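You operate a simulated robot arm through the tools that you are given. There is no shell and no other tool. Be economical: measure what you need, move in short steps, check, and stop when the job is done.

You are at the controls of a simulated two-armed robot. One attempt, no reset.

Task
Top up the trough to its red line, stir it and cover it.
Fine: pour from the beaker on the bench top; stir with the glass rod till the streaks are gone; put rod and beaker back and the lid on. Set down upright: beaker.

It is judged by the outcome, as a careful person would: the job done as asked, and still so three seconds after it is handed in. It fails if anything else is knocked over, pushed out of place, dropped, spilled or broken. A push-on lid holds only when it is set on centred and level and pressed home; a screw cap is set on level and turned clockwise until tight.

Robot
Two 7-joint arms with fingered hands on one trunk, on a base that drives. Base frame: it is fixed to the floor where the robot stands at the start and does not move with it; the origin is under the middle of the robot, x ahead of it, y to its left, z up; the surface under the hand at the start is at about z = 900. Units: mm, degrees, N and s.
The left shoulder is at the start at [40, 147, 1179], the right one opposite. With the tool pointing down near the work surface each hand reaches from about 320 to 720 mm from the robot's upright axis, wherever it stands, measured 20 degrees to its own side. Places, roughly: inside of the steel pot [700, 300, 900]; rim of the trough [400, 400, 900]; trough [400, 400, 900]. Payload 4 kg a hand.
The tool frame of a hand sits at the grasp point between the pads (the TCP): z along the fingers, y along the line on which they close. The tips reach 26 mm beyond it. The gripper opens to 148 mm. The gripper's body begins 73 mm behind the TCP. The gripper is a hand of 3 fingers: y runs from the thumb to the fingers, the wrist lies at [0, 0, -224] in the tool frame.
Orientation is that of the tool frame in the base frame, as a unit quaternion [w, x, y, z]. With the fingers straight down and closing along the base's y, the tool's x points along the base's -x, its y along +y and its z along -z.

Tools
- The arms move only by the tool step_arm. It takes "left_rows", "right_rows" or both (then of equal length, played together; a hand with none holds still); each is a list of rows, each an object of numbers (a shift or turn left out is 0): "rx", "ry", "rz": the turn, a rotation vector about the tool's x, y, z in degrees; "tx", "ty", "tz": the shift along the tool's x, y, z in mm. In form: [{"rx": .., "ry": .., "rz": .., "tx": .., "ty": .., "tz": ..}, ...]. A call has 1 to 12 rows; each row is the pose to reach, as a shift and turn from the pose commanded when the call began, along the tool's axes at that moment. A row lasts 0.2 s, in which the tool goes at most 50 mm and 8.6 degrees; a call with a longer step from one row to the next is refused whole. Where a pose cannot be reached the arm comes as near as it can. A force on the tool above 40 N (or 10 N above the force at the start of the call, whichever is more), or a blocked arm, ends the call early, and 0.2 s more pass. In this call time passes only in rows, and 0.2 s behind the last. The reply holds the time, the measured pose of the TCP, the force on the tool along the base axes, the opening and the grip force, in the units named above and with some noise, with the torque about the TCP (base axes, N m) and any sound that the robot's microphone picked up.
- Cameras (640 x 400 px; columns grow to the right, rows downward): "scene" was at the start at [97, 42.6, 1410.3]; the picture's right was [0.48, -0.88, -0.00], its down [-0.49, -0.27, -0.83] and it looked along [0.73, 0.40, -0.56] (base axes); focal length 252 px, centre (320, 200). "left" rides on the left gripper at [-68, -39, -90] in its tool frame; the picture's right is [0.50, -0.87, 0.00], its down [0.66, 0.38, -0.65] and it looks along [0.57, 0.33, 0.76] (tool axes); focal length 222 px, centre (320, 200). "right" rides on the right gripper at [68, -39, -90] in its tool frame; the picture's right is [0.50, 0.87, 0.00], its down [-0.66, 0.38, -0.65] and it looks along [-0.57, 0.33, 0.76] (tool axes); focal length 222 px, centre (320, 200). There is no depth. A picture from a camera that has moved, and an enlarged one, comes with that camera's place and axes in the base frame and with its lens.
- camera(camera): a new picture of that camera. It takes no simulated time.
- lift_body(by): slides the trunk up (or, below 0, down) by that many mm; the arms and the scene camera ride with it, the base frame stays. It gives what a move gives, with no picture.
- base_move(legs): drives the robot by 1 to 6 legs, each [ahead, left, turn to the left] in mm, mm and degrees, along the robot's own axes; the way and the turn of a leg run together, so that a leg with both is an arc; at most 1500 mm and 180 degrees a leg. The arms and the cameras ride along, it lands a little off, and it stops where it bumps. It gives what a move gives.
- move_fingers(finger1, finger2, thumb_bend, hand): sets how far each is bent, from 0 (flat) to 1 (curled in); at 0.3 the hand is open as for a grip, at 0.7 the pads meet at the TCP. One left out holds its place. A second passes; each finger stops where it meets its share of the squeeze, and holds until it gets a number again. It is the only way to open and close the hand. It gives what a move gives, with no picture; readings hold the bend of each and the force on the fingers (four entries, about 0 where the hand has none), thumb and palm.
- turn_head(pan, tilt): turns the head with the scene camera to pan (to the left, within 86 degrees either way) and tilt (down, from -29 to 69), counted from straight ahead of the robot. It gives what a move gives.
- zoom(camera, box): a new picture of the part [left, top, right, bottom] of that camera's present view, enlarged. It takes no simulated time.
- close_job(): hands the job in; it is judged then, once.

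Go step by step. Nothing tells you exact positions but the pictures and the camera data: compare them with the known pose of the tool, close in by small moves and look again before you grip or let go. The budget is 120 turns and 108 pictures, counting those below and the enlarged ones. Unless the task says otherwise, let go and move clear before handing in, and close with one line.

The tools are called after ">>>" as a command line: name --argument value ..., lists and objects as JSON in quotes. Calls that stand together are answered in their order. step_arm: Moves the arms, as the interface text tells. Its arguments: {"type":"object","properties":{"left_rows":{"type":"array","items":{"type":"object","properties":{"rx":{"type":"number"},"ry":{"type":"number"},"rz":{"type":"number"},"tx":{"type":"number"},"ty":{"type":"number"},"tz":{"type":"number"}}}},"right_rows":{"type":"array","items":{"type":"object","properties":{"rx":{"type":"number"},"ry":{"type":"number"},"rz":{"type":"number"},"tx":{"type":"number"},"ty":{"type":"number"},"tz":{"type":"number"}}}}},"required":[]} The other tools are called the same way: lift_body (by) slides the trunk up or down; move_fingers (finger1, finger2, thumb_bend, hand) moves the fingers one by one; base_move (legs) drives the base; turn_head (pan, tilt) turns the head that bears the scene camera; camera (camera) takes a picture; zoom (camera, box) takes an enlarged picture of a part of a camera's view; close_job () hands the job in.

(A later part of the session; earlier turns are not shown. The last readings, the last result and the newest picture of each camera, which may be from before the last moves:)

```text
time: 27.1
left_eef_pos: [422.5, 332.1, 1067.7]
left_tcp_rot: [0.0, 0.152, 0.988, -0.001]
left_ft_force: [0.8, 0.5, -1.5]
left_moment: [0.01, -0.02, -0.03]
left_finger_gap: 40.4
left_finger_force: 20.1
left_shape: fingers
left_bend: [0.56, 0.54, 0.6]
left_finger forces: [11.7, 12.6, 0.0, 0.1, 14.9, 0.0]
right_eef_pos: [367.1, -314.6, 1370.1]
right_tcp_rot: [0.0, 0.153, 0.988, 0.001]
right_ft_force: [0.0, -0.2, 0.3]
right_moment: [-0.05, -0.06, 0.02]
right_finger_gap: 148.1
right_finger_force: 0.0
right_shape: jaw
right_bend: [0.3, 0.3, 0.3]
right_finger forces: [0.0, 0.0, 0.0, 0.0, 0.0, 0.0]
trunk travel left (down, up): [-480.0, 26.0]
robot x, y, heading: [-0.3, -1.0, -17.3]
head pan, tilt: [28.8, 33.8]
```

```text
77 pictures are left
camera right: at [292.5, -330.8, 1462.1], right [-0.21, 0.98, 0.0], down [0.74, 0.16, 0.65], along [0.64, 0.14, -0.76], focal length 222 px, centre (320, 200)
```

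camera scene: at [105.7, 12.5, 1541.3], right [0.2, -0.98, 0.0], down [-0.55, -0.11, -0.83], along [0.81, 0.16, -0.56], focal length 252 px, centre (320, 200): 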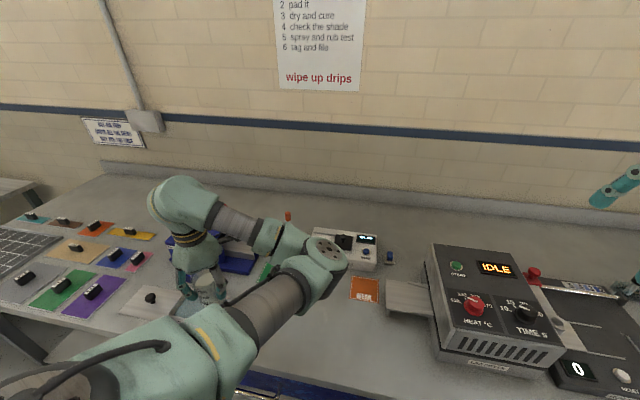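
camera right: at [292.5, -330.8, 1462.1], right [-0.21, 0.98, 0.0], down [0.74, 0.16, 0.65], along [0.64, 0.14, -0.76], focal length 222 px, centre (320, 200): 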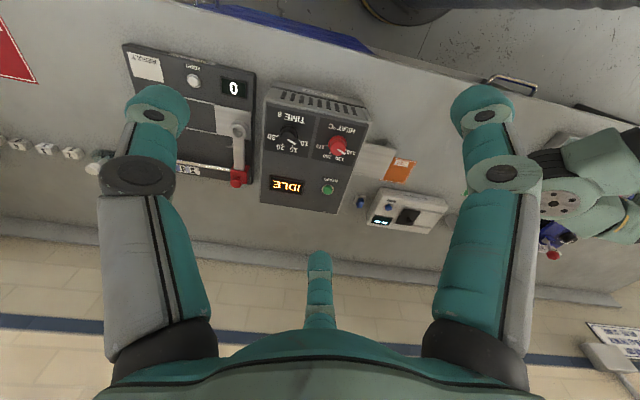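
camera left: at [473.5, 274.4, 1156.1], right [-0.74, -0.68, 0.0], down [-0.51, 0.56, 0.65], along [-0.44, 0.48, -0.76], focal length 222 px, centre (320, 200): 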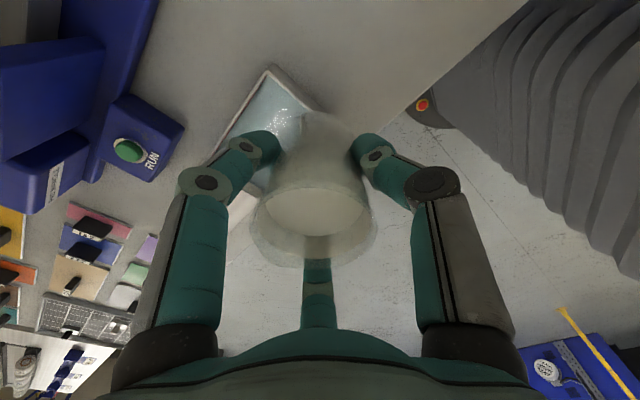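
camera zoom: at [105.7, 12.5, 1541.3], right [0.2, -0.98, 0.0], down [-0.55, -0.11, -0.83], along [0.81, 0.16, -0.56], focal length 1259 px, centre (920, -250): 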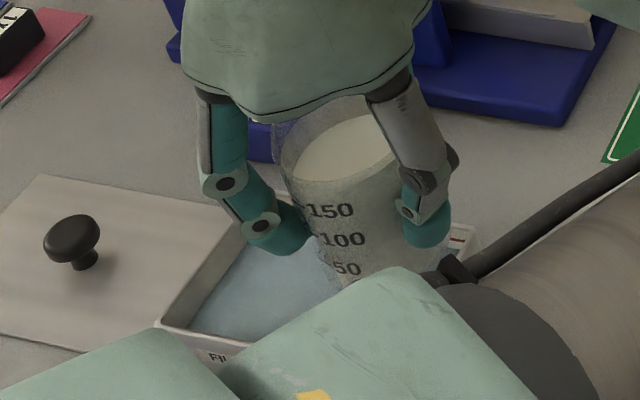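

Part of the trough is visible past the arm. I'll tilt the beaker to about 43°, just short of pouring, with its lip over the trough, and then look.

>>> step_arm --left_rows '[{"rx": 5, "tz": 2}, {"rx": 11, "tz": 6}, {"rx": 17, "tx": 1, "tz": 12}, {"rx": 23, "tx": 2, "ty": -1, "tz": 20}, {"rx": 29, "tx": 3, "ty": -2, "tz": 32}, {"rx": 34, "tx": 4, "ty": -3, "tz": 44}, {"rx": 38, "tx": 4, "ty": -3, "tz": 54}, {"rx": 41, "tx": 4, "ty": -3, "tz": 60}]'

>>> zoom --camera "scene" --box '[140, 250, 260, 330]'

>>> camera --camera "left"

```text
time: 28.9
left_eef_pos: [416.9, 330.3, 1007.9]
left_tcp_rot: [-0.053, 0.142, 0.926, -0.347]
left_ft_force: [0.1, -0.3, -2.3]
left_moment: [0.03, -0.04, -0.02]
left_finger_gap: 40.2
left_finger_force: 19.5
left_shape: fingers
left_bend: [0.56, 0.54, 0.6]
left_finger forces: [11.9, 12.6, 0.0, 0.0, 14.6, 0.1]
right_eef_pos: [368.0, -315.5, 1371.6]
right_tcp_rot: [-0.001, 0.152, 0.988, 0.0]
right_ft_force: [-0.3, -0.4, 0.2]
right_moment: [-0.01, -0.02, 0.0]
right_finger_gap: 147.9
right_finger_force: 0.3
right_shape: jaw
right_bend: [0.3, 0.3, 0.3]
right_finger forces: [0.0, 0.0, 0.0, 0.0, 0.0, 0.1]
trunk travel left (down, up): [-480.0, 26.0]
robot x, y, heading: [-3.1, 0.2, -17.6]
head pan, tilt: [28.8, 33.8]
```

```text
5.00 times, centred on (200, 290) of scene
camera zoom: at [105.6, 12.0, 1541.4], right [0.2, -0.98, 0.0], down [-0.55, -0.11, -0.83], along [0.81, 0.16, -0.56], focal length 1259 px, centre (920, -250)
```

zoom: 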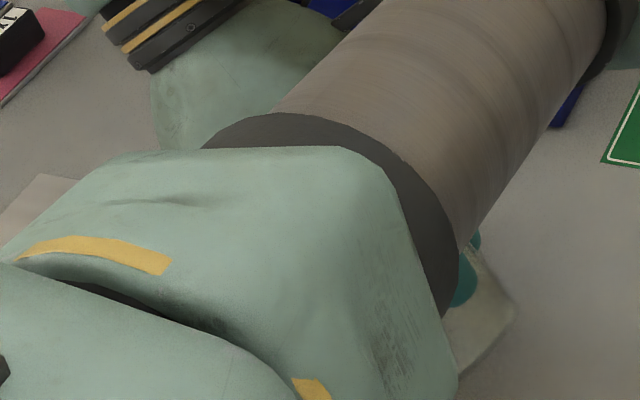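

```text
75 pictures are left
camera left: at [490.2, 337.6, 1099.1], right [-0.67, -0.47, 0.57], down [-0.41, 0.88, 0.24], along [-0.62, -0.07, -0.79], focal length 222 px, centre (320, 200)
```

left: 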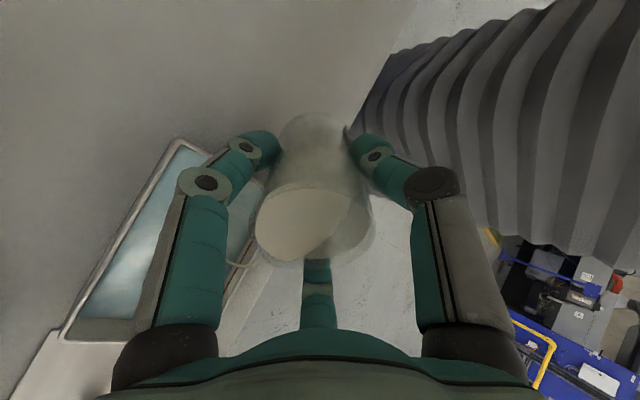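

>>> zoom --camera "left" --box '[60, 120, 400, 340]'

```text
1.82 times, centred on (230, 230) of left
camera zoom: at [490.2, 337.6, 1099.1], right [-0.67, -0.47, 0.57], down [-0.41, 0.88, 0.24], along [-0.62, -0.07, -0.79], focal length 404 px, centre (484, 146)
```

zoom: 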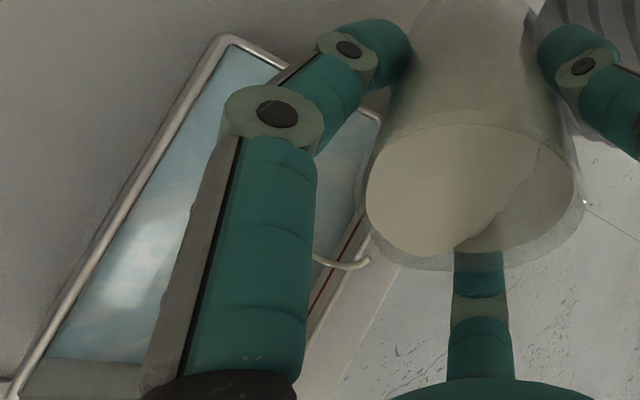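

It has begun to pour: a thin white stream falls inside the trough, and I can see the red line on the inner front wall. I'll tilt a little further in small steps, keeping the lip in place.

>>> step_arm --left_rows '[{"rx": 2, "ty": -1.4, "tz": -1}, {"rx": 4, "ty": -2.9, "tz": -1.9}, {"rx": 4, "ty": -2.9, "tz": -1.9}]'

>>> zoom --camera "left" --box '[60, 120, 400, 340]'

```text
time: 29.7
left_eef_pos: [416.7, 327.7, 1009.5]
left_tcp_rot: [-0.058, 0.141, 0.913, -0.379]
left_ft_force: [0.7, -0.6, -1.5]
left_moment: [-0.01, -0.03, 0.01]
left_finger_gap: 40.3
left_finger_force: 19.6
left_shape: fingers
left_bend: [0.56, 0.54, 0.6]
left_finger forces: [12.0, 12.6, 0.0, 0.0, 14.6, 0.0]
right_eef_pos: [367.3, -314.4, 1370.8]
right_tcp_rot: [0.0, 0.153, 0.988, 0.001]
right_ft_force: [0.1, -0.8, -0.5]
right_moment: [0.01, 0.01, 0.01]
right_finger_gap: 147.9
right_finger_force: 0.0
right_shape: jaw
right_bend: [0.3, 0.3, 0.3]
right_finger forces: [0.1, 0.0, 0.0, 0.1, 0.0, 0.1]
trunk travel left (down, up): [-480.0, 26.0]
robot x, y, heading: [0.1, 2.1, -17.5]
head pan, tilt: [28.8, 33.8]
```

```text
1.82 times, centred on (230, 230) of left
camera zoom: at [491.5, 341.7, 1100.9], right [-0.66, -0.43, 0.61], down [-0.41, 0.89, 0.19], along [-0.63, -0.12, -0.77], focal length 404 px, centre (484, 146)
```

zoom: 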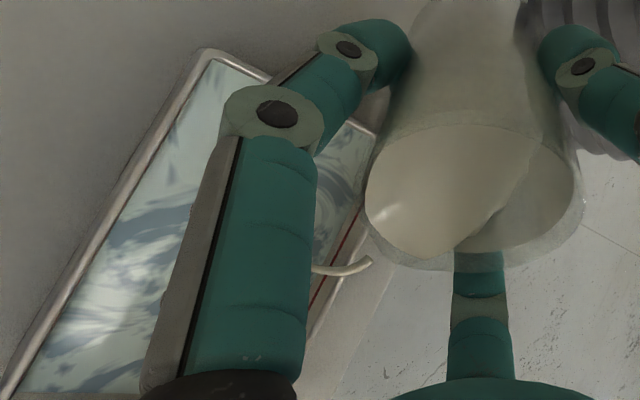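

>>> zoom --camera "left" --box '[215, 180, 275, 300]'

```text
3.33 times, centred on (245, 240) of left
camera zoom: at [491.5, 341.7, 1100.9], right [-0.66, -0.43, 0.61], down [-0.41, 0.89, 0.19], along [-0.63, -0.12, -0.77], focal length 740 px, centre (570, 67)
```

zoom: 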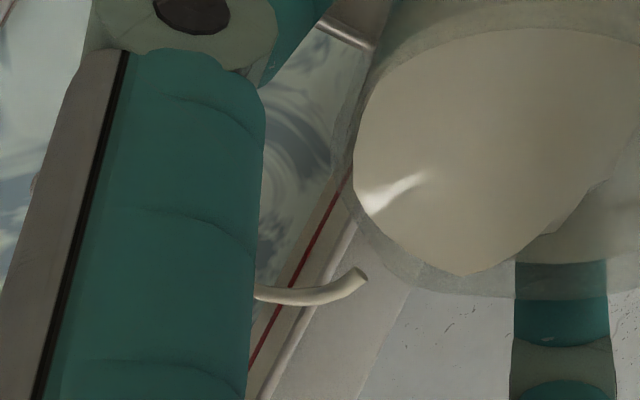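

The level is still a bit below the red line, so I'll keep pouring and check often.

>>> step_arm --left_rows '[{"rx": 2, "ty": -1.4, "tz": -1}, {"rx": 3, "ty": -2.1, "tz": -1.4}]'

>>> zoom --camera "left" --box '[205, 200, 265, 300]'

```text
time: 30.3
left_eef_pos: [415.8, 328.6, 1013.3]
left_tcp_rot: [-0.062, 0.139, 0.902, -0.403]
left_ft_force: [0.9, -0.2, -1.9]
left_moment: [0.04, 0.01, -0.02]
left_finger_gap: 40.6
left_finger_force: 19.6
left_shape: fingers
left_bend: [0.56, 0.54, 0.6]
left_finger forces: [12.0, 12.7, 0.0, 0.0, 14.7, 0.0]
right_eef_pos: [367.1, -313.6, 1372.3]
right_tcp_rot: [0.0, 0.153, 0.988, 0.002]
right_ft_force: [-0.2, -0.4, -0.3]
right_moment: [-0.02, 0.01, -0.01]
right_finger_gap: 148.3
right_finger_force: 0.0
right_shape: jaw
right_bend: [0.3, 0.3, 0.3]
right_finger forces: [0.0, 0.0, 0.1, 0.0, 0.1, 0.0]
trunk travel left (down, up): [-480.0, 26.0]
robot x, y, heading: [2.3, 1.1, -17.7]
head pan, tilt: [28.8, 33.8]
```

```text
4.00 times, centred on (235, 250) of left
camera zoom: at [492.7, 345.9, 1101.0], right [-0.65, -0.4, 0.64], down [-0.4, 0.9, 0.16], along [-0.64, -0.16, -0.75], focal length 888 px, centre (660, 0)
```

zoom: 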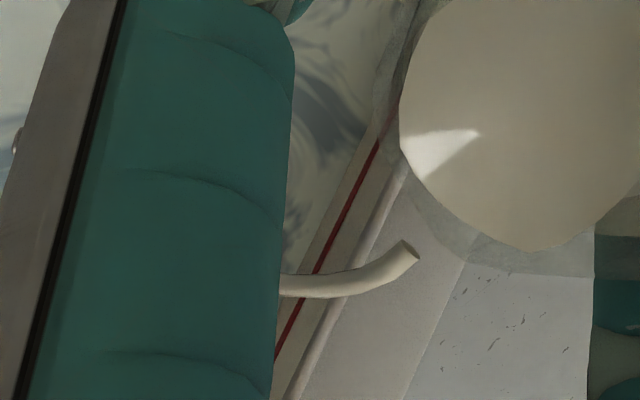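

>>> step_arm --left_rows '[{"rx": 1.5, "ty": -1, "tz": -0.7}, {"rx": 2.5, "ty": -1.8, "tz": -1.2}]'

>>> zoom --camera "left" --box '[205, 200, 265, 300]'

```text
time: 30.9
left_eef_pos: [415.7, 327.9, 1014.2]
left_tcp_rot: [-0.065, 0.137, 0.894, -0.421]
left_ft_force: [0.8, -0.7, -1.5]
left_moment: [0.04, 0.0, -0.05]
left_finger_gap: 40.2
left_finger_force: 19.5
left_shape: fingers
left_bend: [0.56, 0.54, 0.6]
left_finger forces: [12.0, 12.6, 0.1, 0.0, 14.6, 0.0]
right_eef_pos: [366.7, -315.1, 1371.2]
right_tcp_rot: [0.0, 0.153, 0.988, 0.001]
right_ft_force: [-0.2, 0.6, 0.2]
right_moment: [0.0, 0.0, -0.01]
right_finger_gap: 147.9
right_finger_force: 0.0
right_shape: jaw
right_bend: [0.3, 0.3, 0.3]
right_finger forces: [0.0, 0.0, 0.1, 0.0, 0.0, 0.1]
trunk travel left (down, up): [-480.0, 26.0]
robot x, y, heading: [0.3, 1.3, -17.6]
head pan, tilt: [28.8, 33.8]
```

```text
4.00 times, centred on (235, 250) of left
camera zoom: at [493.7, 349.4, 1100.9], right [-0.64, -0.38, 0.67], down [-0.4, 0.91, 0.12], along [-0.65, -0.19, -0.73], focal length 888 px, centre (660, 0)
```

zoom: 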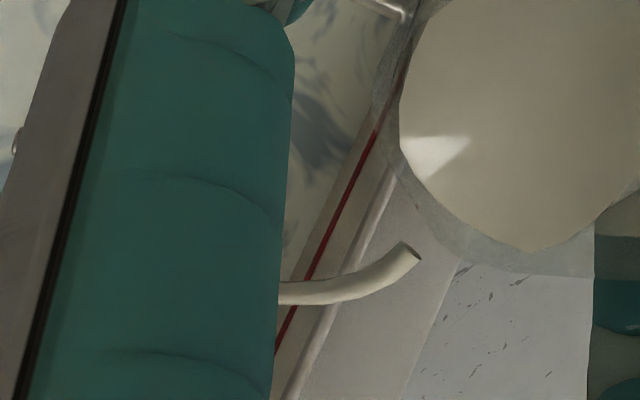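

>>> step_arm --left_rows '[{"rx": 2, "ty": -1.4, "tz": -1}, {"rx": 4, "ty": -2.9, "tz": -1.9}, {"rx": 4, "ty": -2.9, "tz": -1.9}]'

>>> zoom --camera "left" --box '[205, 190, 265, 290]'

```text
time: 31.7
left_eef_pos: [414.7, 325.9, 1018.4]
left_tcp_rot: [-0.07, 0.135, 0.879, -0.453]
left_ft_force: [-0.1, -0.1, -1.3]
left_moment: [0.01, -0.01, -0.01]
left_finger_gap: 40.1
left_finger_force: 19.9
left_shape: fingers
left_bend: [0.56, 0.54, 0.61]
left_finger forces: [12.0, 12.6, 0.0, 0.1, 14.5, 0.0]
right_eef_pos: [367.1, -315.9, 1370.7]
right_tcp_rot: [-0.001, 0.153, 0.988, 0.0]
right_ft_force: [1.6, -0.8, -0.2]
right_moment: [0.01, 0.0, 0.03]
right_finger_gap: 147.8
right_finger_force: 0.1
right_shape: jaw
right_bend: [0.3, 0.3, 0.3]
right_finger forces: [0.0, 0.2, 0.0, 0.0, 0.1, 0.1]
trunk travel left (down, up): [-480.0, 26.0]
robot x, y, heading: [0.8, -3.7, -17.5]
head pan, tilt: [28.8, 33.8]
```

```text
4.00 times, centred on (235, 240) of left
camera zoom: at [495.6, 354.2, 1101.3], right [-0.63, -0.33, 0.71], down [-0.4, 0.91, 0.07], along [-0.67, -0.24, -0.71], focal length 888 px, centre (660, 40)
```

zoom: 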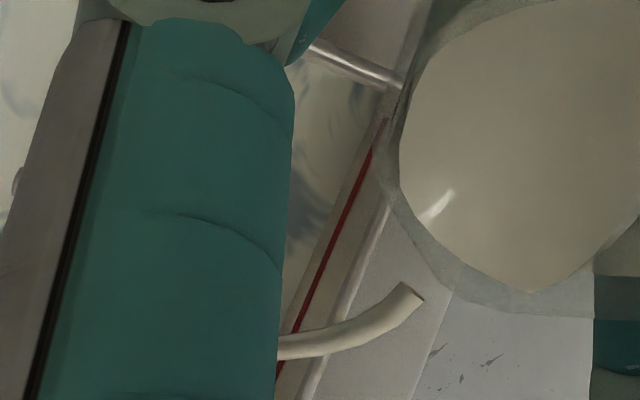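

>>> step_arm --left_rows '[{"rx": 1, "ty": -0.7, "tz": -0.5}, {"rx": 2, "ty": -1.4, "tz": -1}]'

>>> zoom --camera "left" --box '[220, 190, 260, 265]'

```text
time: 32.3
left_eef_pos: [415.7, 327.2, 1021.3]
left_tcp_rot: [-0.072, 0.134, 0.87, -0.469]
left_ft_force: [0.5, 0.2, -1.3]
left_moment: [0.01, -0.04, 0.03]
left_finger_gap: 40.4
left_finger_force: 19.6
left_shape: fingers
left_bend: [0.56, 0.54, 0.61]
left_finger forces: [12.0, 12.6, 0.1, 0.0, 14.7, 0.0]
right_eef_pos: [366.0, -315.2, 1371.2]
right_tcp_rot: [-0.001, 0.153, 0.988, 0.002]
right_ft_force: [0.0, -0.6, 0.0]
right_moment: [-0.01, 0.01, 0.01]
right_finger_gap: 147.8
right_finger_force: 0.0
right_shape: jaw
right_bend: [0.3, 0.3, 0.3]
right_finger forces: [0.1, 0.0, 0.0, 0.1, 0.1, 0.0]
trunk travel left (down, up): [-480.0, 26.0]
robot x, y, heading: [-2.5, 0.7, -17.5]
head pan, tilt: [28.8, 33.8]
```

```text
5.33 times, centred on (240, 228) of left
camera zoom: at [496.3, 357.4, 1101.4], right [-0.62, -0.31, 0.72], down [-0.4, 0.92, 0.04], along [-0.68, -0.26, -0.69], focal length 1185 px, centre (747, 53)
```

zoom: 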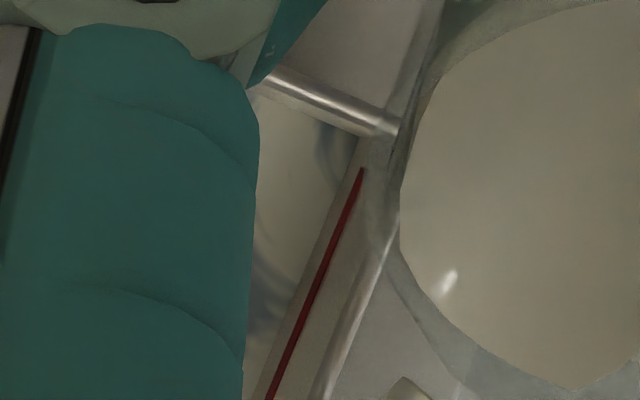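

Nearly there, about 2 mm short. One more brief pour at this tilt.

>>> step_arm --left_rows '[{"rx": 0.5, "ty": -0.3, "tz": -0.2}, {"rx": 1, "ty": -0.7, "tz": -0.5}]'

>>> zoom --camera "left" --box '[220, 190, 260, 265]'

```text
time: 32.9
left_eef_pos: [415.1, 326.2, 1021.2]
left_tcp_rot: [-0.073, 0.134, 0.867, -0.475]
left_ft_force: [-0.4, -0.4, -2.4]
left_moment: [0.02, 0.0, 0.01]
left_finger_gap: 40.3
left_finger_force: 19.9
left_shape: fingers
left_bend: [0.56, 0.54, 0.61]
left_finger forces: [12.0, 12.6, 0.0, 0.0, 14.6, 0.1]
right_eef_pos: [366.7, -314.2, 1371.5]
right_tcp_rot: [0.0, 0.153, 0.988, 0.001]
right_ft_force: [0.1, 0.1, -0.3]
right_moment: [-0.01, 0.01, 0.01]
right_finger_gap: 147.8
right_finger_force: 0.0
right_shape: jaw
right_bend: [0.3, 0.3, 0.3]
right_finger forces: [0.0, 0.0, 0.0, 0.1, 0.0, 0.0]
trunk travel left (down, up): [-480.0, 26.0]
robot x, y, heading: [-4.3, -3.0, -17.5]
head pan, tilt: [28.8, 33.8]
```

```text
5.33 times, centred on (240, 228) of left
camera zoom: at [496.8, 358.9, 1101.2], right [-0.62, -0.29, 0.73], down [-0.4, 0.92, 0.03], along [-0.68, -0.27, -0.68], focal length 1185 px, centre (747, 53)
```

zoom: 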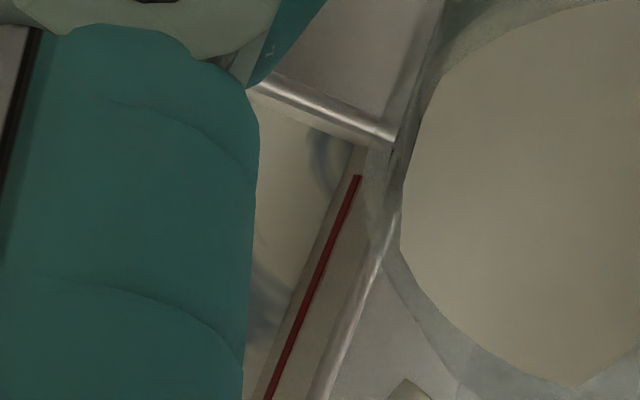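

>>> step_arm --left_rows '[{"rx": 1, "ty": -0.7, "tz": -0.5}, {"rx": 2, "ty": -1.4, "tz": -1}]'

>>> zoom --camera "left" --box '[220, 190, 260, 265]'

```text
time: 33.5
left_eef_pos: [415.9, 326.8, 1022.8]
left_tcp_rot: [-0.075, 0.132, 0.858, -0.491]
left_ft_force: [-0.1, -0.4, -1.5]
left_moment: [0.02, -0.04, 0.04]
left_finger_gap: 40.5
left_finger_force: 19.6
left_shape: fingers
left_bend: [0.56, 0.54, 0.61]
left_finger forces: [12.0, 12.5, 0.1, 0.0, 14.7, 0.1]
right_eef_pos: [366.4, -314.9, 1371.1]
right_tcp_rot: [-0.001, 0.153, 0.988, 0.001]
right_ft_force: [-0.1, 0.5, -0.3]
right_moment: [0.03, -0.03, 0.01]
right_finger_gap: 148.0
right_finger_force: 0.0
right_shape: jaw
right_bend: [0.3, 0.3, 0.3]
right_finger forces: [0.0, 0.1, 0.0, 0.0, 0.1, 0.1]
trunk travel left (down, up): [-480.0, 26.0]
robot x, y, heading: [3.2, 0.5, -17.2]
head pan, tilt: [28.8, 33.8]
```

```text
5.33 times, centred on (240, 228) of left
camera zoom: at [497.6, 361.5, 1100.5], right [-0.61, -0.27, 0.75], down [-0.4, 0.92, 0.01], along [-0.69, -0.29, -0.67], focal length 1185 px, centre (747, 53)
```

zoom: 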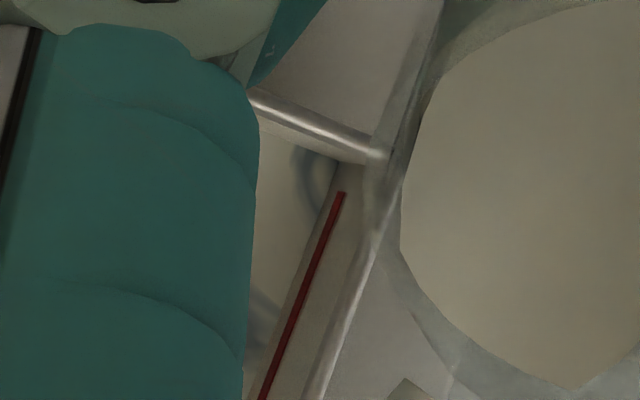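

>>> step_arm --left_rows '[{"rx": 0.8, "ty": -0.5, "tz": -0.4}, {"rx": 1.5, "ty": -1, "tz": -0.7}]'

>>> zoom --camera "left" --box '[220, 210, 250, 255]'

```text
time: 34.1
left_eef_pos: [415.2, 327.9, 1023.9]
left_tcp_rot: [-0.077, 0.13, 0.852, -0.502]
left_ft_force: [0.2, -1.4, -1.3]
left_moment: [0.06, -0.02, -0.05]
left_finger_gap: 40.3
left_finger_force: 19.7
left_shape: fingers
left_bend: [0.56, 0.54, 0.61]
left_finger forces: [12.0, 12.7, 0.0, 0.0, 14.8, 0.0]
right_eef_pos: [367.1, -314.2, 1371.8]
right_tcp_rot: [-0.001, 0.154, 0.988, 0.001]
right_ft_force: [0.0, -0.1, 0.1]
right_moment: [0.0, 0.0, 0.02]
right_finger_gap: 148.0
right_finger_force: 0.1
right_shape: jaw
right_bend: [0.3, 0.3, 0.3]
right_finger forces: [0.0, 0.0, 0.1, 0.0, 0.1, 0.1]
trunk travel left (down, up): [-480.0, 26.0]
robot x, y, heading: [-2.1, 0.6, -17.6]
head pan, tilt: [28.8, 33.8]
```

```text
8.89 times, centred on (235, 232) of left
camera zoom: at [497.9, 364.0, 1100.5], right [-0.6, -0.25, 0.76], down [-0.4, 0.92, -0.01], along [-0.69, -0.31, -0.65], focal length 1974 px, centre (1076, -89)
```

zoom: 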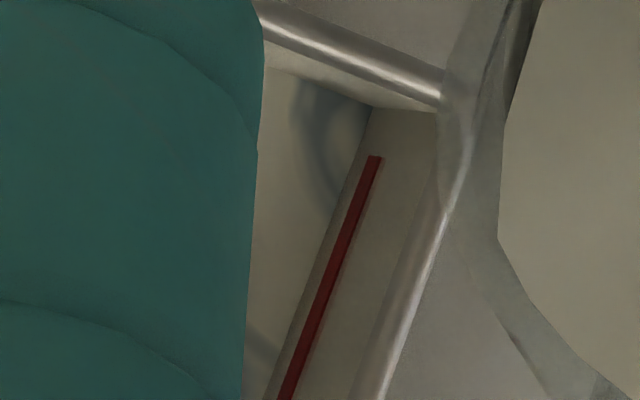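

>>> step_arm --left_rows '[{"rx": 1, "ty": -0.7, "tz": -0.5}, {"rx": 2, "ty": -1.4, "tz": -1}]'

>>> zoom --camera "left" --box '[220, 210, 250, 255]'

```text
time: 34.7
left_eef_pos: [415.1, 328.3, 1024.4]
left_tcp_rot: [-0.08, 0.13, 0.842, -0.517]
left_ft_force: [0.0, 0.6, -1.4]
left_moment: [-0.02, -0.02, -0.01]
left_finger_gap: 40.3
left_finger_force: 19.9
left_shape: fingers
left_bend: [0.56, 0.54, 0.61]
left_finger forces: [12.0, 12.6, 0.1, 0.0, 14.7, 0.0]
right_eef_pos: [367.9, -315.1, 1370.6]
right_tcp_rot: [0.0, 0.153, 0.988, 0.001]
right_ft_force: [-0.5, 0.0, 0.0]
right_moment: [0.01, 0.0, 0.03]
right_finger_gap: 148.1
right_finger_force: 0.1
right_shape: jaw
right_bend: [0.3, 0.3, 0.3]
right_finger forces: [0.0, 0.0, 0.0, 0.0, 0.0, 0.1]
trunk travel left (down, up): [-480.0, 26.0]
robot x, y, heading: [1.9, 3.7, -17.5]
head pan, tilt: [28.8, 33.8]
```

```text
8.89 times, centred on (235, 232) of left
camera zoom: at [498.4, 367.5, 1100.4], right [-0.59, -0.22, 0.77], down [-0.4, 0.92, -0.04], along [-0.7, -0.33, -0.63], focal length 1974 px, centre (1076, -89)
```

zoom: 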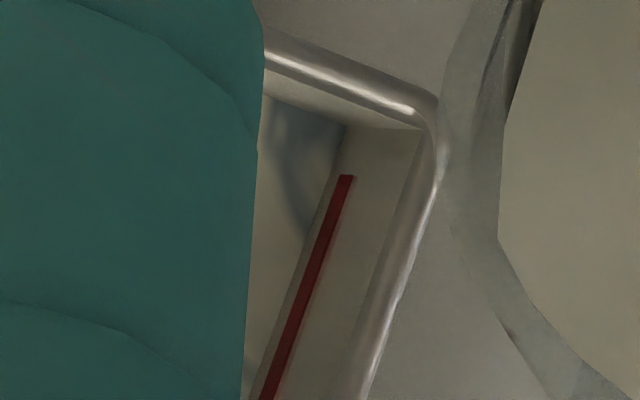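

Flow is slow and about 1 mm is left, so I'll tilt a little more.

>>> step_arm --left_rows '[{"rx": 2, "ty": -1.4, "tz": -1}, {"rx": 4, "ty": -2.8, "tz": -1.9}]'

>>> zoom --camera "left" --box '[220, 210, 250, 255]'

>>> camera --camera "left"

```text
time: 35.3
left_eef_pos: [416.0, 328.5, 1029.4]
left_tcp_rot: [-0.084, 0.127, 0.824, -0.546]
left_ft_force: [-0.2, 0.7, -1.2]
left_moment: [0.04, -0.02, 0.03]
left_finger_gap: 40.2
left_finger_force: 19.2
left_shape: fingers
left_bend: [0.56, 0.54, 0.61]
left_finger forces: [12.0, 12.6, 0.0, 0.1, 14.7, 0.1]
right_eef_pos: [367.5, -314.6, 1371.0]
right_tcp_rot: [-0.001, 0.153, 0.988, 0.0]
right_ft_force: [0.2, -2.0, -0.2]
right_moment: [-0.01, 0.0, -0.03]
right_finger_gap: 148.1
right_finger_force: 0.1
right_shape: jaw
right_bend: [0.3, 0.3, 0.3]
right_finger forces: [0.0, 0.0, 0.0, 0.0, 0.1, 0.1]
trunk travel left (down, up): [-480.0, 26.0]
robot x, y, heading: [-0.5, 0.5, -17.5]
head pan, tilt: [28.8, 33.8]
```

```text
8.89 times, centred on (235, 232) of left
camera zoom: at [500.7, 372.3, 1098.5], right [-0.58, -0.17, 0.8], down [-0.4, 0.91, -0.09], along [-0.71, -0.37, -0.6], focal length 1974 px, centre (1076, -89)
```

zoom: 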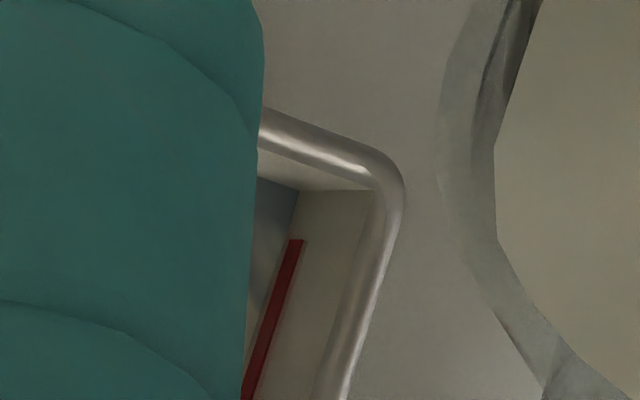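

```text
62 pictures are left
camera left: at [500.7, 372.3, 1098.5], right [-0.58, -0.17, 0.8], down [-0.4, 0.91, -0.09], along [-0.71, -0.37, -0.6], focal length 222 px, centre (320, 200)
```

left: 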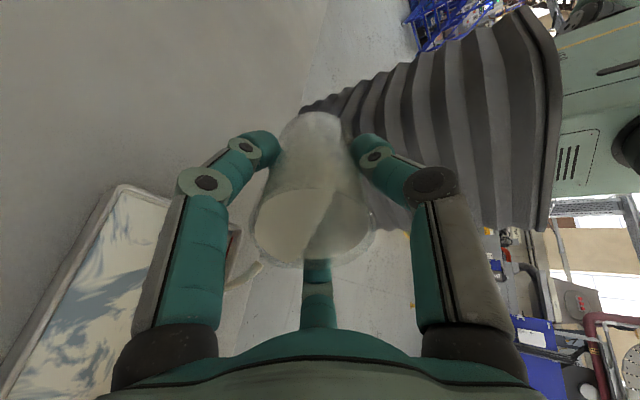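

>>> step_arm --left_rows '[{"rx": 1, "ty": -0.7, "tz": -0.5}, {"rx": 2, "ty": -1.4, "tz": -1}]'

>>> zoom --camera "left" --box '[220, 230, 250, 275]'

```text
time: 35.9
left_eef_pos: [415.6, 329.0, 1030.9]
left_tcp_rot: [-0.087, 0.126, 0.814, -0.56]
left_ft_force: [-0.2, 0.0, -0.8]
left_moment: [0.02, -0.05, 0.0]
left_finger_gap: 40.6
left_finger_force: 19.5
left_shape: fingers
left_bend: [0.56, 0.54, 0.61]
left_finger forces: [12.1, 12.6, 0.0, 0.0, 14.8, 0.0]
right_eef_pos: [367.0, -314.0, 1372.0]
right_tcp_rot: [0.0, 0.153, 0.988, 0.001]
right_ft_force: [0.9, -0.4, -0.1]
right_moment: [-0.02, 0.01, 0.01]
right_finger_gap: 147.8
right_finger_force: 0.1
right_shape: jaw
right_bend: [0.3, 0.3, 0.3]
right_finger forces: [0.0, 0.1, 0.0, 0.0, 0.0, 0.1]
trunk travel left (down, up): [-480.0, 26.0]
robot x, y, heading: [-1.8, -1.2, -17.7]
head pan, tilt: [28.8, 33.8]
```

```text
8.89 times, centred on (235, 252) of left
camera zoom: at [501.4, 374.8, 1098.2], right [-0.57, -0.14, 0.81], down [-0.4, 0.91, -0.12], along [-0.72, -0.39, -0.58], focal length 1974 px, centre (1076, -267)
```

zoom: 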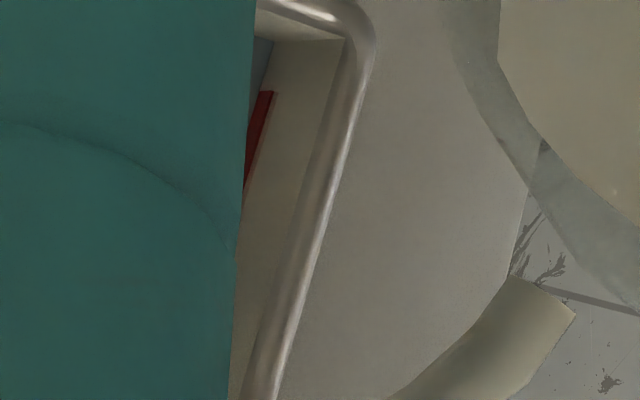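

I'll ease the beaker back about 20° to stop the flow and read the level.

>>> step_arm --left_rows '[{"rx": -7, "ty": 5, "tz": 3}, {"rx": -14, "ty": 10.5, "tz": 5.2}, {"rx": -20, "ty": 15.6, "tz": 6.8}]'

>>> zoom --camera "left" --box '[205, 190, 265, 290]'

```text
time: 36.7
left_eef_pos: [415.8, 328.1, 1012.7]
left_tcp_rot: [-0.062, 0.138, 0.9, -0.409]
left_ft_force: [-0.8, 0.2, -0.7]
left_moment: [0.01, -0.02, 0.03]
left_finger_gap: 40.5
left_finger_force: 19.6
left_shape: fingers
left_bend: [0.56, 0.54, 0.61]
left_finger forces: [12.1, 12.7, 0.0, 0.0, 14.7, 0.0]
right_eef_pos: [366.6, -314.6, 1371.1]
right_tcp_rot: [-0.001, 0.153, 0.988, 0.0]
right_ft_force: [0.4, -0.3, 0.2]
right_moment: [0.01, -0.01, 0.03]
right_finger_gap: 147.9
right_finger_force: 0.0
right_shape: jaw
right_bend: [0.3, 0.3, 0.3]
right_finger forces: [0.0, 0.0, 0.0, 0.1, 0.0, 0.0]
trunk travel left (down, up): [-480.0, 26.0]
robot x, y, heading: [-3.2, 2.1, -17.5]
head pan, tilt: [28.8, 33.8]
```

```text
4.00 times, centred on (235, 240) of left
camera zoom: at [492.6, 347.5, 1101.0], right [-0.65, -0.39, 0.65], down [-0.4, 0.9, 0.14], along [-0.65, -0.17, -0.74], focal length 888 px, centre (660, 40)
```

zoom: 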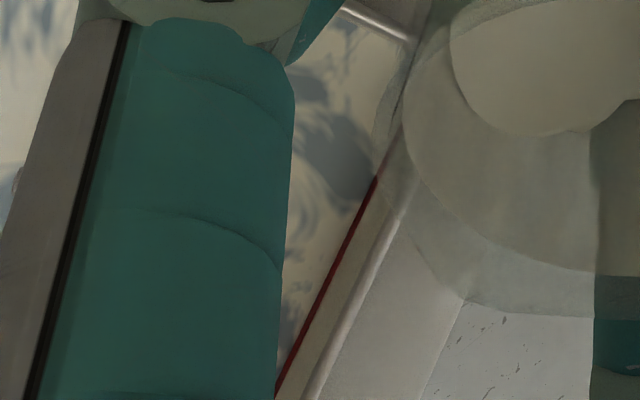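

>>> zoom --camera "left" --box '[230, 220, 260, 265]'

```text
8.89 times, centred on (245, 242) of left
camera zoom: at [492.6, 347.5, 1101.0], right [-0.65, -0.39, 0.65], down [-0.4, 0.9, 0.14], along [-0.65, -0.17, -0.74], focal length 1974 px, centre (987, -178)
```

zoom: 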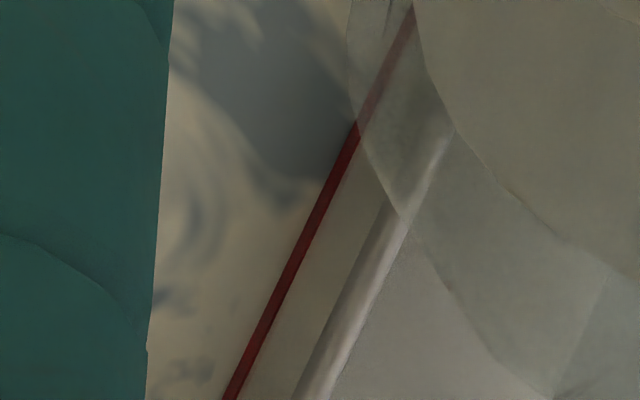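

The liquid now sits right at the red line. I'll bring the beaker upright while lifting it.

>>> step_arm --left_rows '[{"rx": -6, "ty": -8, "tz": -7}, {"rx": -13, "ty": -15, "tz": -14}, {"rx": -20, "ty": -22, "tz": -20}, {"rx": -27, "ty": -29, "tz": -26}, {"rx": -34, "ty": -36, "tz": -33}, {"rx": -41, "ty": -41, "tz": -37}, {"rx": -48.4, "ty": -44, "tz": -40}]'

>>> camera --camera "left"

```text
time: 38.3
left_eef_pos: [415.7, 328.5, 1073.0]
left_tcp_rot: [-0.001, 0.152, 0.988, -0.004]
left_ft_force: [0.9, 0.3, -1.5]
left_moment: [-0.01, -0.02, 0.01]
left_finger_gap: 40.1
left_finger_force: 19.0
left_shape: fingers
left_bend: [0.56, 0.54, 0.61]
left_finger forces: [11.7, 12.2, 0.0, 0.1, 14.8, 0.0]
right_eef_pos: [367.2, -316.2, 1371.6]
right_tcp_rot: [-0.001, 0.153, 0.988, 0.002]
right_ft_force: [0.2, 0.2, -0.2]
right_moment: [-0.01, 0.01, -0.04]
right_finger_gap: 148.2
right_finger_force: 0.1
right_shape: jaw
right_bend: [0.3, 0.3, 0.3]
right_finger forces: [0.0, 0.0, 0.0, 0.0, 0.0, 0.0]
trunk travel left (down, up): [-480.0, 26.0]
robot x, y, heading: [-1.4, -4.5, -17.5]
head pan, tilt: [28.8, 33.8]
```

```text
58 pictures are left
camera left: at [468.8, 271.3, 1162.7], right [-0.74, -0.68, 0.01], down [-0.51, 0.56, 0.65], along [-0.44, 0.48, -0.76], focal length 222 px, centre (320, 200)
```

left: 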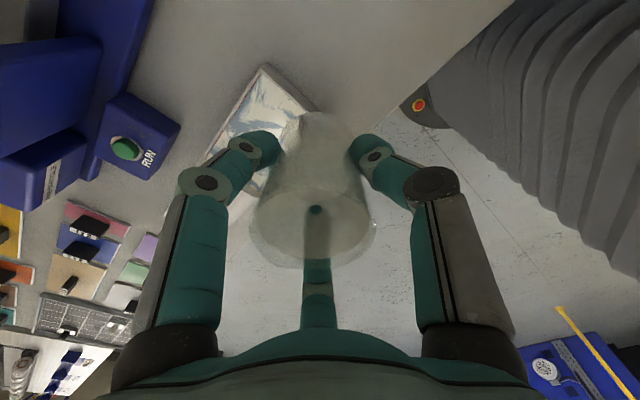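

The beaker is upright again. I'll move back the way it came, first the arm and then the base.

>>> step_arm --left_rows '[{"tx": -10, "ty": -3}, {"tx": -28, "ty": -8}, {"tx": -48, "ty": -14}, {"tx": -68, "ty": -20}, {"tx": -86, "ty": -25}, {"tx": -98, "ty": -28}, {"tx": -104, "ty": -30}]'

>>> base_move --legs '[[0, -45, 0], [0, -45, 0]]'

>>> step_arm --left_rows '[{"tz": 2}, {"tz": 4}]'

```text
time: 39.9
left_eef_pos: [505.7, 269.3, 1072.8]
left_tcp_rot: [-0.002, 0.152, 0.988, -0.006]
left_ft_force: [-0.4, 0.4, -0.7]
left_moment: [0.02, 0.04, 0.0]
left_finger_gap: 40.3
left_finger_force: 19.2
left_shape: fingers
left_bend: [0.56, 0.54, 0.61]
left_finger forces: [11.5, 12.2, 0.0, 0.0, 14.6, 0.0]
right_eef_pos: [366.7, -315.8, 1371.1]
right_tcp_rot: [-0.001, 0.153, 0.988, 0.001]
right_ft_force: [0.7, -0.3, 0.0]
right_moment: [-0.02, 0.0, -0.01]
right_finger_gap: 148.1
right_finger_force: 0.1
right_shape: jaw
right_bend: [0.3, 0.3, 0.3]
right_finger forces: [0.1, 0.0, 0.1, 0.0, 0.1, 0.0]
trunk travel left (down, up): [-480.0, 26.0]
robot x, y, heading: [-4.1, -2.6, -17.3]
head pan, tilt: [28.8, 33.8]
```

```text
time: 41.3
left_eef_pos: [482.8, 195.0, 1069.9]
left_tcp_rot: [-0.001, 0.15, 0.989, -0.01]
left_ft_force: [0.4, 1.7, -1.6]
left_moment: [-0.07, 0.03, 0.01]
left_finger_gap: 40.2
left_finger_force: 19.4
left_shape: fingers
left_bend: [0.56, 0.54, 0.61]
left_finger forces: [11.7, 12.4, 0.0, 0.0, 14.5, 0.1]
right_eef_pos: [344.6, -386.1, 1373.1]
right_tcp_rot: [-0.002, 0.152, 0.988, -0.005]
right_ft_force: [-0.7, 1.7, -0.4]
right_moment: [-0.1, 0.04, 0.03]
right_finger_gap: 147.7
right_finger_force: 0.1
right_shape: jaw
right_bend: [0.3, 0.3, 0.3]
right_finger forces: [0.0, 0.0, 0.1, 0.0, 0.1, 0.1]
trunk travel left (down, up): [-480.0, 26.0]
robot x, y, heading: [-28.0, -86.2, -17.3]
head pan, tilt: [28.8, 33.8]
```

```text
time: 41.9
left_eef_pos: [480.6, 188.9, 1068.2]
left_tcp_rot: [-0.001, 0.151, 0.989, -0.006]
left_ft_force: [0.1, 1.6, -1.1]
left_moment: [-0.02, -0.02, 0.03]
left_finger_gap: 40.1
left_finger_force: 18.7
left_shape: fingers
left_bend: [0.56, 0.54, 0.61]
left_finger forces: [11.6, 12.2, 0.0, 0.1, 14.7, 0.0]
right_eef_pos: [342.9, -395.1, 1372.7]
right_tcp_rot: [-0.002, 0.151, 0.989, -0.001]
right_ft_force: [0.7, 0.1, -0.2]
right_moment: [-0.03, -0.02, 0.03]
right_finger_gap: 147.9
right_finger_force: 0.0
right_shape: jaw
right_bend: [0.3, 0.3, 0.3]
right_finger forces: [0.0, 0.1, 0.0, 0.0, 0.0, 0.0]
trunk travel left (down, up): [-480.0, 26.0]
robot x, y, heading: [-24.6, -83.6, -17.2]
head pan, tilt: [28.8, 33.8]
```

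The beaker is about above its old place. I'll level it, correct a few mm and lower it to the grip height of before, z ≈ 962.

>>> step_arm --left_rows '[{"rx": 0.7, "tx": -4.4, "ty": -2.7, "tz": 15}, {"rx": 0.7, "tx": -4.4, "ty": -2.7, "tz": 35}, {"rx": 0.7, "tx": -4.4, "ty": -2.7, "tz": 55}, {"rx": 0.7, "tx": -4.4, "ty": -2.7, "tz": 75}, {"rx": 0.7, "tx": -4.4, "ty": -2.7, "tz": 90}, {"rx": 0.7, "tx": -4.4, "ty": -2.7, "tz": 98}, {"rx": 0.7, "tx": -4.4, "ty": -2.7, "tz": 102}, {"rx": 0.7, "tx": -4.4, "ty": -2.7, "tz": 104}]'

>>> zoom --camera "scene" --box '[190, 220, 310, 310]'

```text
time: 43.7
left_eef_pos: [481.6, 181.0, 964.9]
left_tcp_rot: [-0.001, 0.151, 0.988, -0.012]
left_ft_force: [-0.1, 0.0, -1.0]
left_moment: [0.0, -0.04, 0.02]
left_finger_gap: 40.1
left_finger_force: 19.0
left_shape: fingers
left_bend: [0.56, 0.54, 0.61]
left_finger forces: [11.7, 12.2, 0.1, 0.0, 14.6, 0.1]
right_eef_pos: [342.4, -398.5, 1371.5]
right_tcp_rot: [0.0, 0.151, 0.989, 0.001]
right_ft_force: [0.9, 0.3, -0.4]
right_moment: [0.01, 0.02, -0.01]
right_finger_gap: 147.8
right_finger_force: 0.1
right_shape: jaw
right_bend: [0.3, 0.3, 0.3]
right_finger forces: [0.1, 0.0, 0.0, 0.1, 0.0, 0.0]
trunk travel left (down, up): [-480.0, 26.0]
robot x, y, heading: [-27.3, -86.4, -17.2]
head pan, tilt: [28.8, 33.8]
```

```text
4.44 times, centred on (250, 265) of scene
camera zoom: at [78.9, -72.8, 1541.4], right [0.2, -0.98, 0.0], down [-0.55, -0.11, -0.83], along [0.81, 0.16, -0.56], focal length 1119 px, centre (631, -89)
```

zoom: 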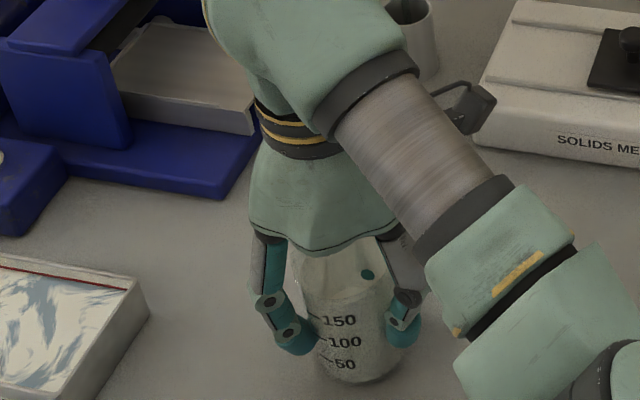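

The correction went the wrong way, leaving about a 1.4° tilt. I'll fix it before touching down.

>>> step_arm --left_rows '[{"rx": -1.4, "ty": 2, "tx": -2}, {"rx": -1.4, "ty": 2, "tx": -2, "tz": 1}, {"rx": -1.4, "ty": 2, "tx": -2, "tz": 2}, {"rx": -1.4, "ty": 2, "tx": -2, "tz": 2.5}]'

```text
time: 44.7
left_eef_pos: [483.6, 182.6, 963.0]
left_tcp_rot: [0.001, 0.152, 0.988, 0.001]
left_ft_force: [-0.2, -0.1, -0.7]
left_moment: [-0.01, 0.02, -0.03]
left_finger_gap: 40.0
left_finger_force: 19.1
left_shape: fingers
left_bend: [0.56, 0.54, 0.61]
left_finger forces: [11.5, 12.2, 0.0, 0.0, 14.6, 0.0]
right_eef_pos: [341.1, -398.8, 1370.4]
right_tcp_rot: [-0.001, 0.151, 0.989, 0.0]
right_ft_force: [0.4, 0.1, -0.3]
right_moment: [0.0, 0.02, 0.0]
right_finger_gap: 147.8
right_finger_force: 0.1
right_shape: jaw
right_bend: [0.3, 0.3, 0.3]
right_finger forces: [0.1, 0.0, 0.0, 0.0, 0.0, 0.1]
trunk travel left (down, up): [-480.0, 26.0]
robot x, y, heading: [-23.7, -85.3, -17.3]
head pan, tilt: [28.8, 33.8]
```

>>> step_arm --left_rows '[{"tz": 0.7}, {"tz": 1.4}]'

```text
time: 45.3
left_eef_pos: [484.2, 183.1, 962.4]
left_tcp_rot: [0.0, 0.151, 0.989, 0.001]
left_ft_force: [-0.2, -0.4, 4.4]
left_moment: [0.09, -0.07, -0.02]
left_finger_gap: 40.2
left_finger_force: 19.8
left_shape: fingers
left_bend: [0.56, 0.54, 0.61]
left_finger forces: [11.8, 12.3, 0.1, 0.1, 14.9, 0.0]
right_eef_pos: [340.9, -399.3, 1370.7]
right_tcp_rot: [0.0, 0.151, 0.988, 0.0]
right_ft_force: [0.5, 0.2, 0.2]
right_moment: [0.01, 0.01, -0.01]
right_finger_gap: 148.0
right_finger_force: 0.1
right_shape: jaw
right_bend: [0.3, 0.3, 0.3]
right_finger forces: [0.0, 0.0, 0.1, 0.0, 0.0, 0.1]
trunk travel left (down, up): [-480.0, 26.0]
robot x, y, heading: [-26.8, -86.3, -17.1]
head pan, tilt: [28.8, 33.8]
```

Contact: the beaker stands on the bench. I'll open the fingers and rise straight up.

>>> move_fingers --hand "left" --finger1 0.45 --finger2 0.45 --thumb_bend 0.45

>>> move_fingers --hand "left" --finger1 0.3 --finger2 0.3 --thumb_bend 0.3

>>> step_arm --left_rows '[{"tz": -20}, {"tz": -45}, {"tz": -70}, {"tz": -95}, {"tz": -120}, {"tz": -145}]'

>>> zoom --camera "scene" --box '[130, 220, 290, 320]'

```text
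time: 46.3
left_eef_pos: [484.8, 181.7, 962.3]
left_tcp_rot: [-0.001, 0.151, 0.989, 0.001]
left_ft_force: [-0.1, -0.4, 1.0]
left_moment: [0.06, 0.01, 0.0]
left_finger_gap: 78.2
left_finger_force: 0.1
left_shape: fingers
left_bend: [0.45, 0.45, 0.45]
left_finger forces: [0.0, 0.1, 0.0, 0.1, 0.1, 0.0]
right_eef_pos: [340.3, -397.8, 1370.5]
right_tcp_rot: [0.0, 0.152, 0.988, -0.001]
right_ft_force: [0.2, 0.0, 0.7]
right_moment: [-0.04, 0.04, -0.02]
right_finger_gap: 148.0
right_finger_force: 0.0
right_shape: jaw
right_bend: [0.3, 0.3, 0.3]
right_finger forces: [0.0, 0.1, 0.0, 0.1, 0.1, 0.0]
trunk travel left (down, up): [-480.0, 26.0]
robot x, y, heading: [-26.4, -82.1, -17.4]
head pan, tilt: [28.8, 33.8]
```

```text
time: 47.3
left_eef_pos: [483.8, 182.7, 961.5]
left_tcp_rot: [0.0, 0.151, 0.989, 0.001]
left_ft_force: [1.1, -0.6, -0.4]
left_moment: [-0.02, -0.02, -0.02]
left_finger_gap: 126.6
left_finger_force: 0.1
left_shape: fingers
left_bend: [0.3, 0.3, 0.3]
left_finger forces: [0.0, 0.0, 0.0, 0.0, 0.0, 0.1]
right_eef_pos: [341.6, -399.4, 1370.4]
right_tcp_rot: [-0.001, 0.151, 0.988, 0.0]
right_ft_force: [-0.7, -0.3, 0.5]
right_moment: [0.0, 0.03, 0.01]
right_finger_gap: 147.8
right_finger_force: 0.0
right_shape: jaw
right_bend: [0.3, 0.3, 0.3]
right_finger forces: [0.0, 0.1, 0.1, 0.0, 0.1, 0.0]
trunk travel left (down, up): [-480.0, 26.0]
robot x, y, heading: [-24.6, -87.0, -17.3]
head pan, tilt: [28.8, 33.8]
```

```text
time: 48.7
left_eef_pos: [485.0, 180.0, 1105.4]
left_tcp_rot: [0.0, 0.151, 0.988, 0.0]
left_ft_force: [-0.5, -0.2, 0.0]
left_moment: [0.0, 0.02, 0.0]
left_finger_gap: 126.4
left_finger_force: 0.1
left_shape: fingers
left_bend: [0.3, 0.3, 0.3]
left_finger forces: [0.0, 0.1, 0.0, 0.0, 0.0, 0.1]
right_eef_pos: [340.2, -399.2, 1371.1]
right_tcp_rot: [0.0, 0.152, 0.988, 0.0]
right_ft_force: [0.3, 0.1, -1.1]
right_moment: [0.01, 0.02, -0.02]
right_finger_gap: 147.9
right_finger_force: 0.0
right_shape: jaw
right_bend: [0.3, 0.3, 0.3]
right_finger forces: [0.1, 0.0, 0.0, 0.1, 0.0, 0.0]
trunk travel left (down, up): [-480.0, 26.0]
robot x, y, heading: [-24.9, -82.4, -17.4]
head pan, tilt: [28.8, 33.8]
```

```text
4.00 times, centred on (210, 270) of scene
camera zoom: at [78.4, -73.2, 1541.4], right [0.2, -0.98, 0.0], down [-0.54, -0.11, -0.83], along [0.81, 0.17, -0.56], focal length 1007 px, centre (760, -80)
```

zoom: 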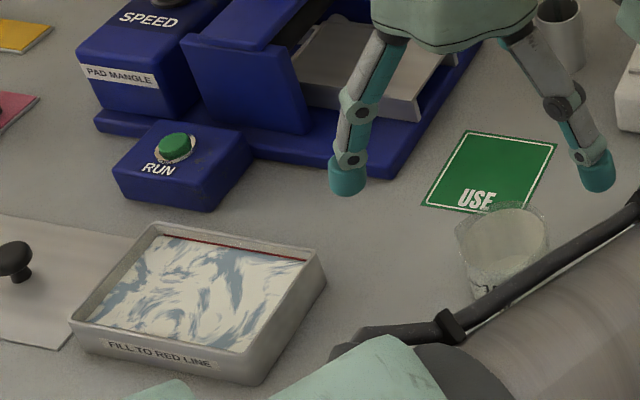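

The beaker stands and nothing has spilled. I'll check the fill line closely on the back wall.

>>> zoom --camera "scene" --box '[165, 270, 215, 300]'

>>> camera --camera "left"

```text
12.80 times, centred on (190, 285) of scene
camera zoom: at [78.4, -73.2, 1541.4], right [0.2, -0.98, 0.0], down [-0.54, -0.11, -0.83], along [0.81, 0.17, -0.56], focal length 3222 px, centre (1984, -888)
```

zoom: 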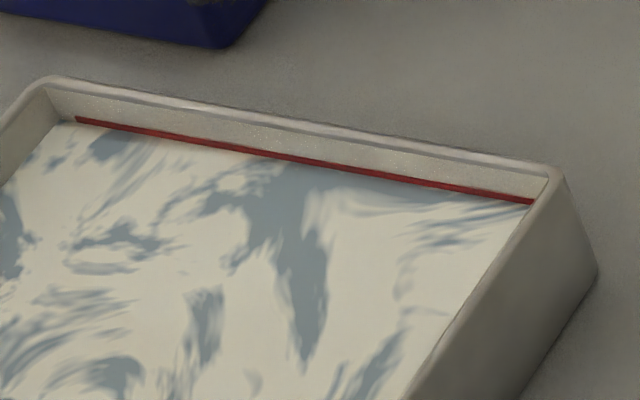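

```text
54 pictures are left
camera left: at [536.8, 122.5, 1195.1], right [-0.73, -0.68, 0.0], down [-0.51, 0.55, 0.65], along [-0.44, 0.48, -0.76], focal length 222 px, centre (320, 200)
```

left: 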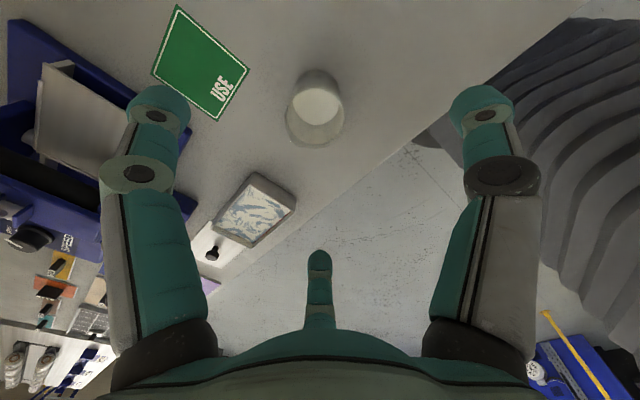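

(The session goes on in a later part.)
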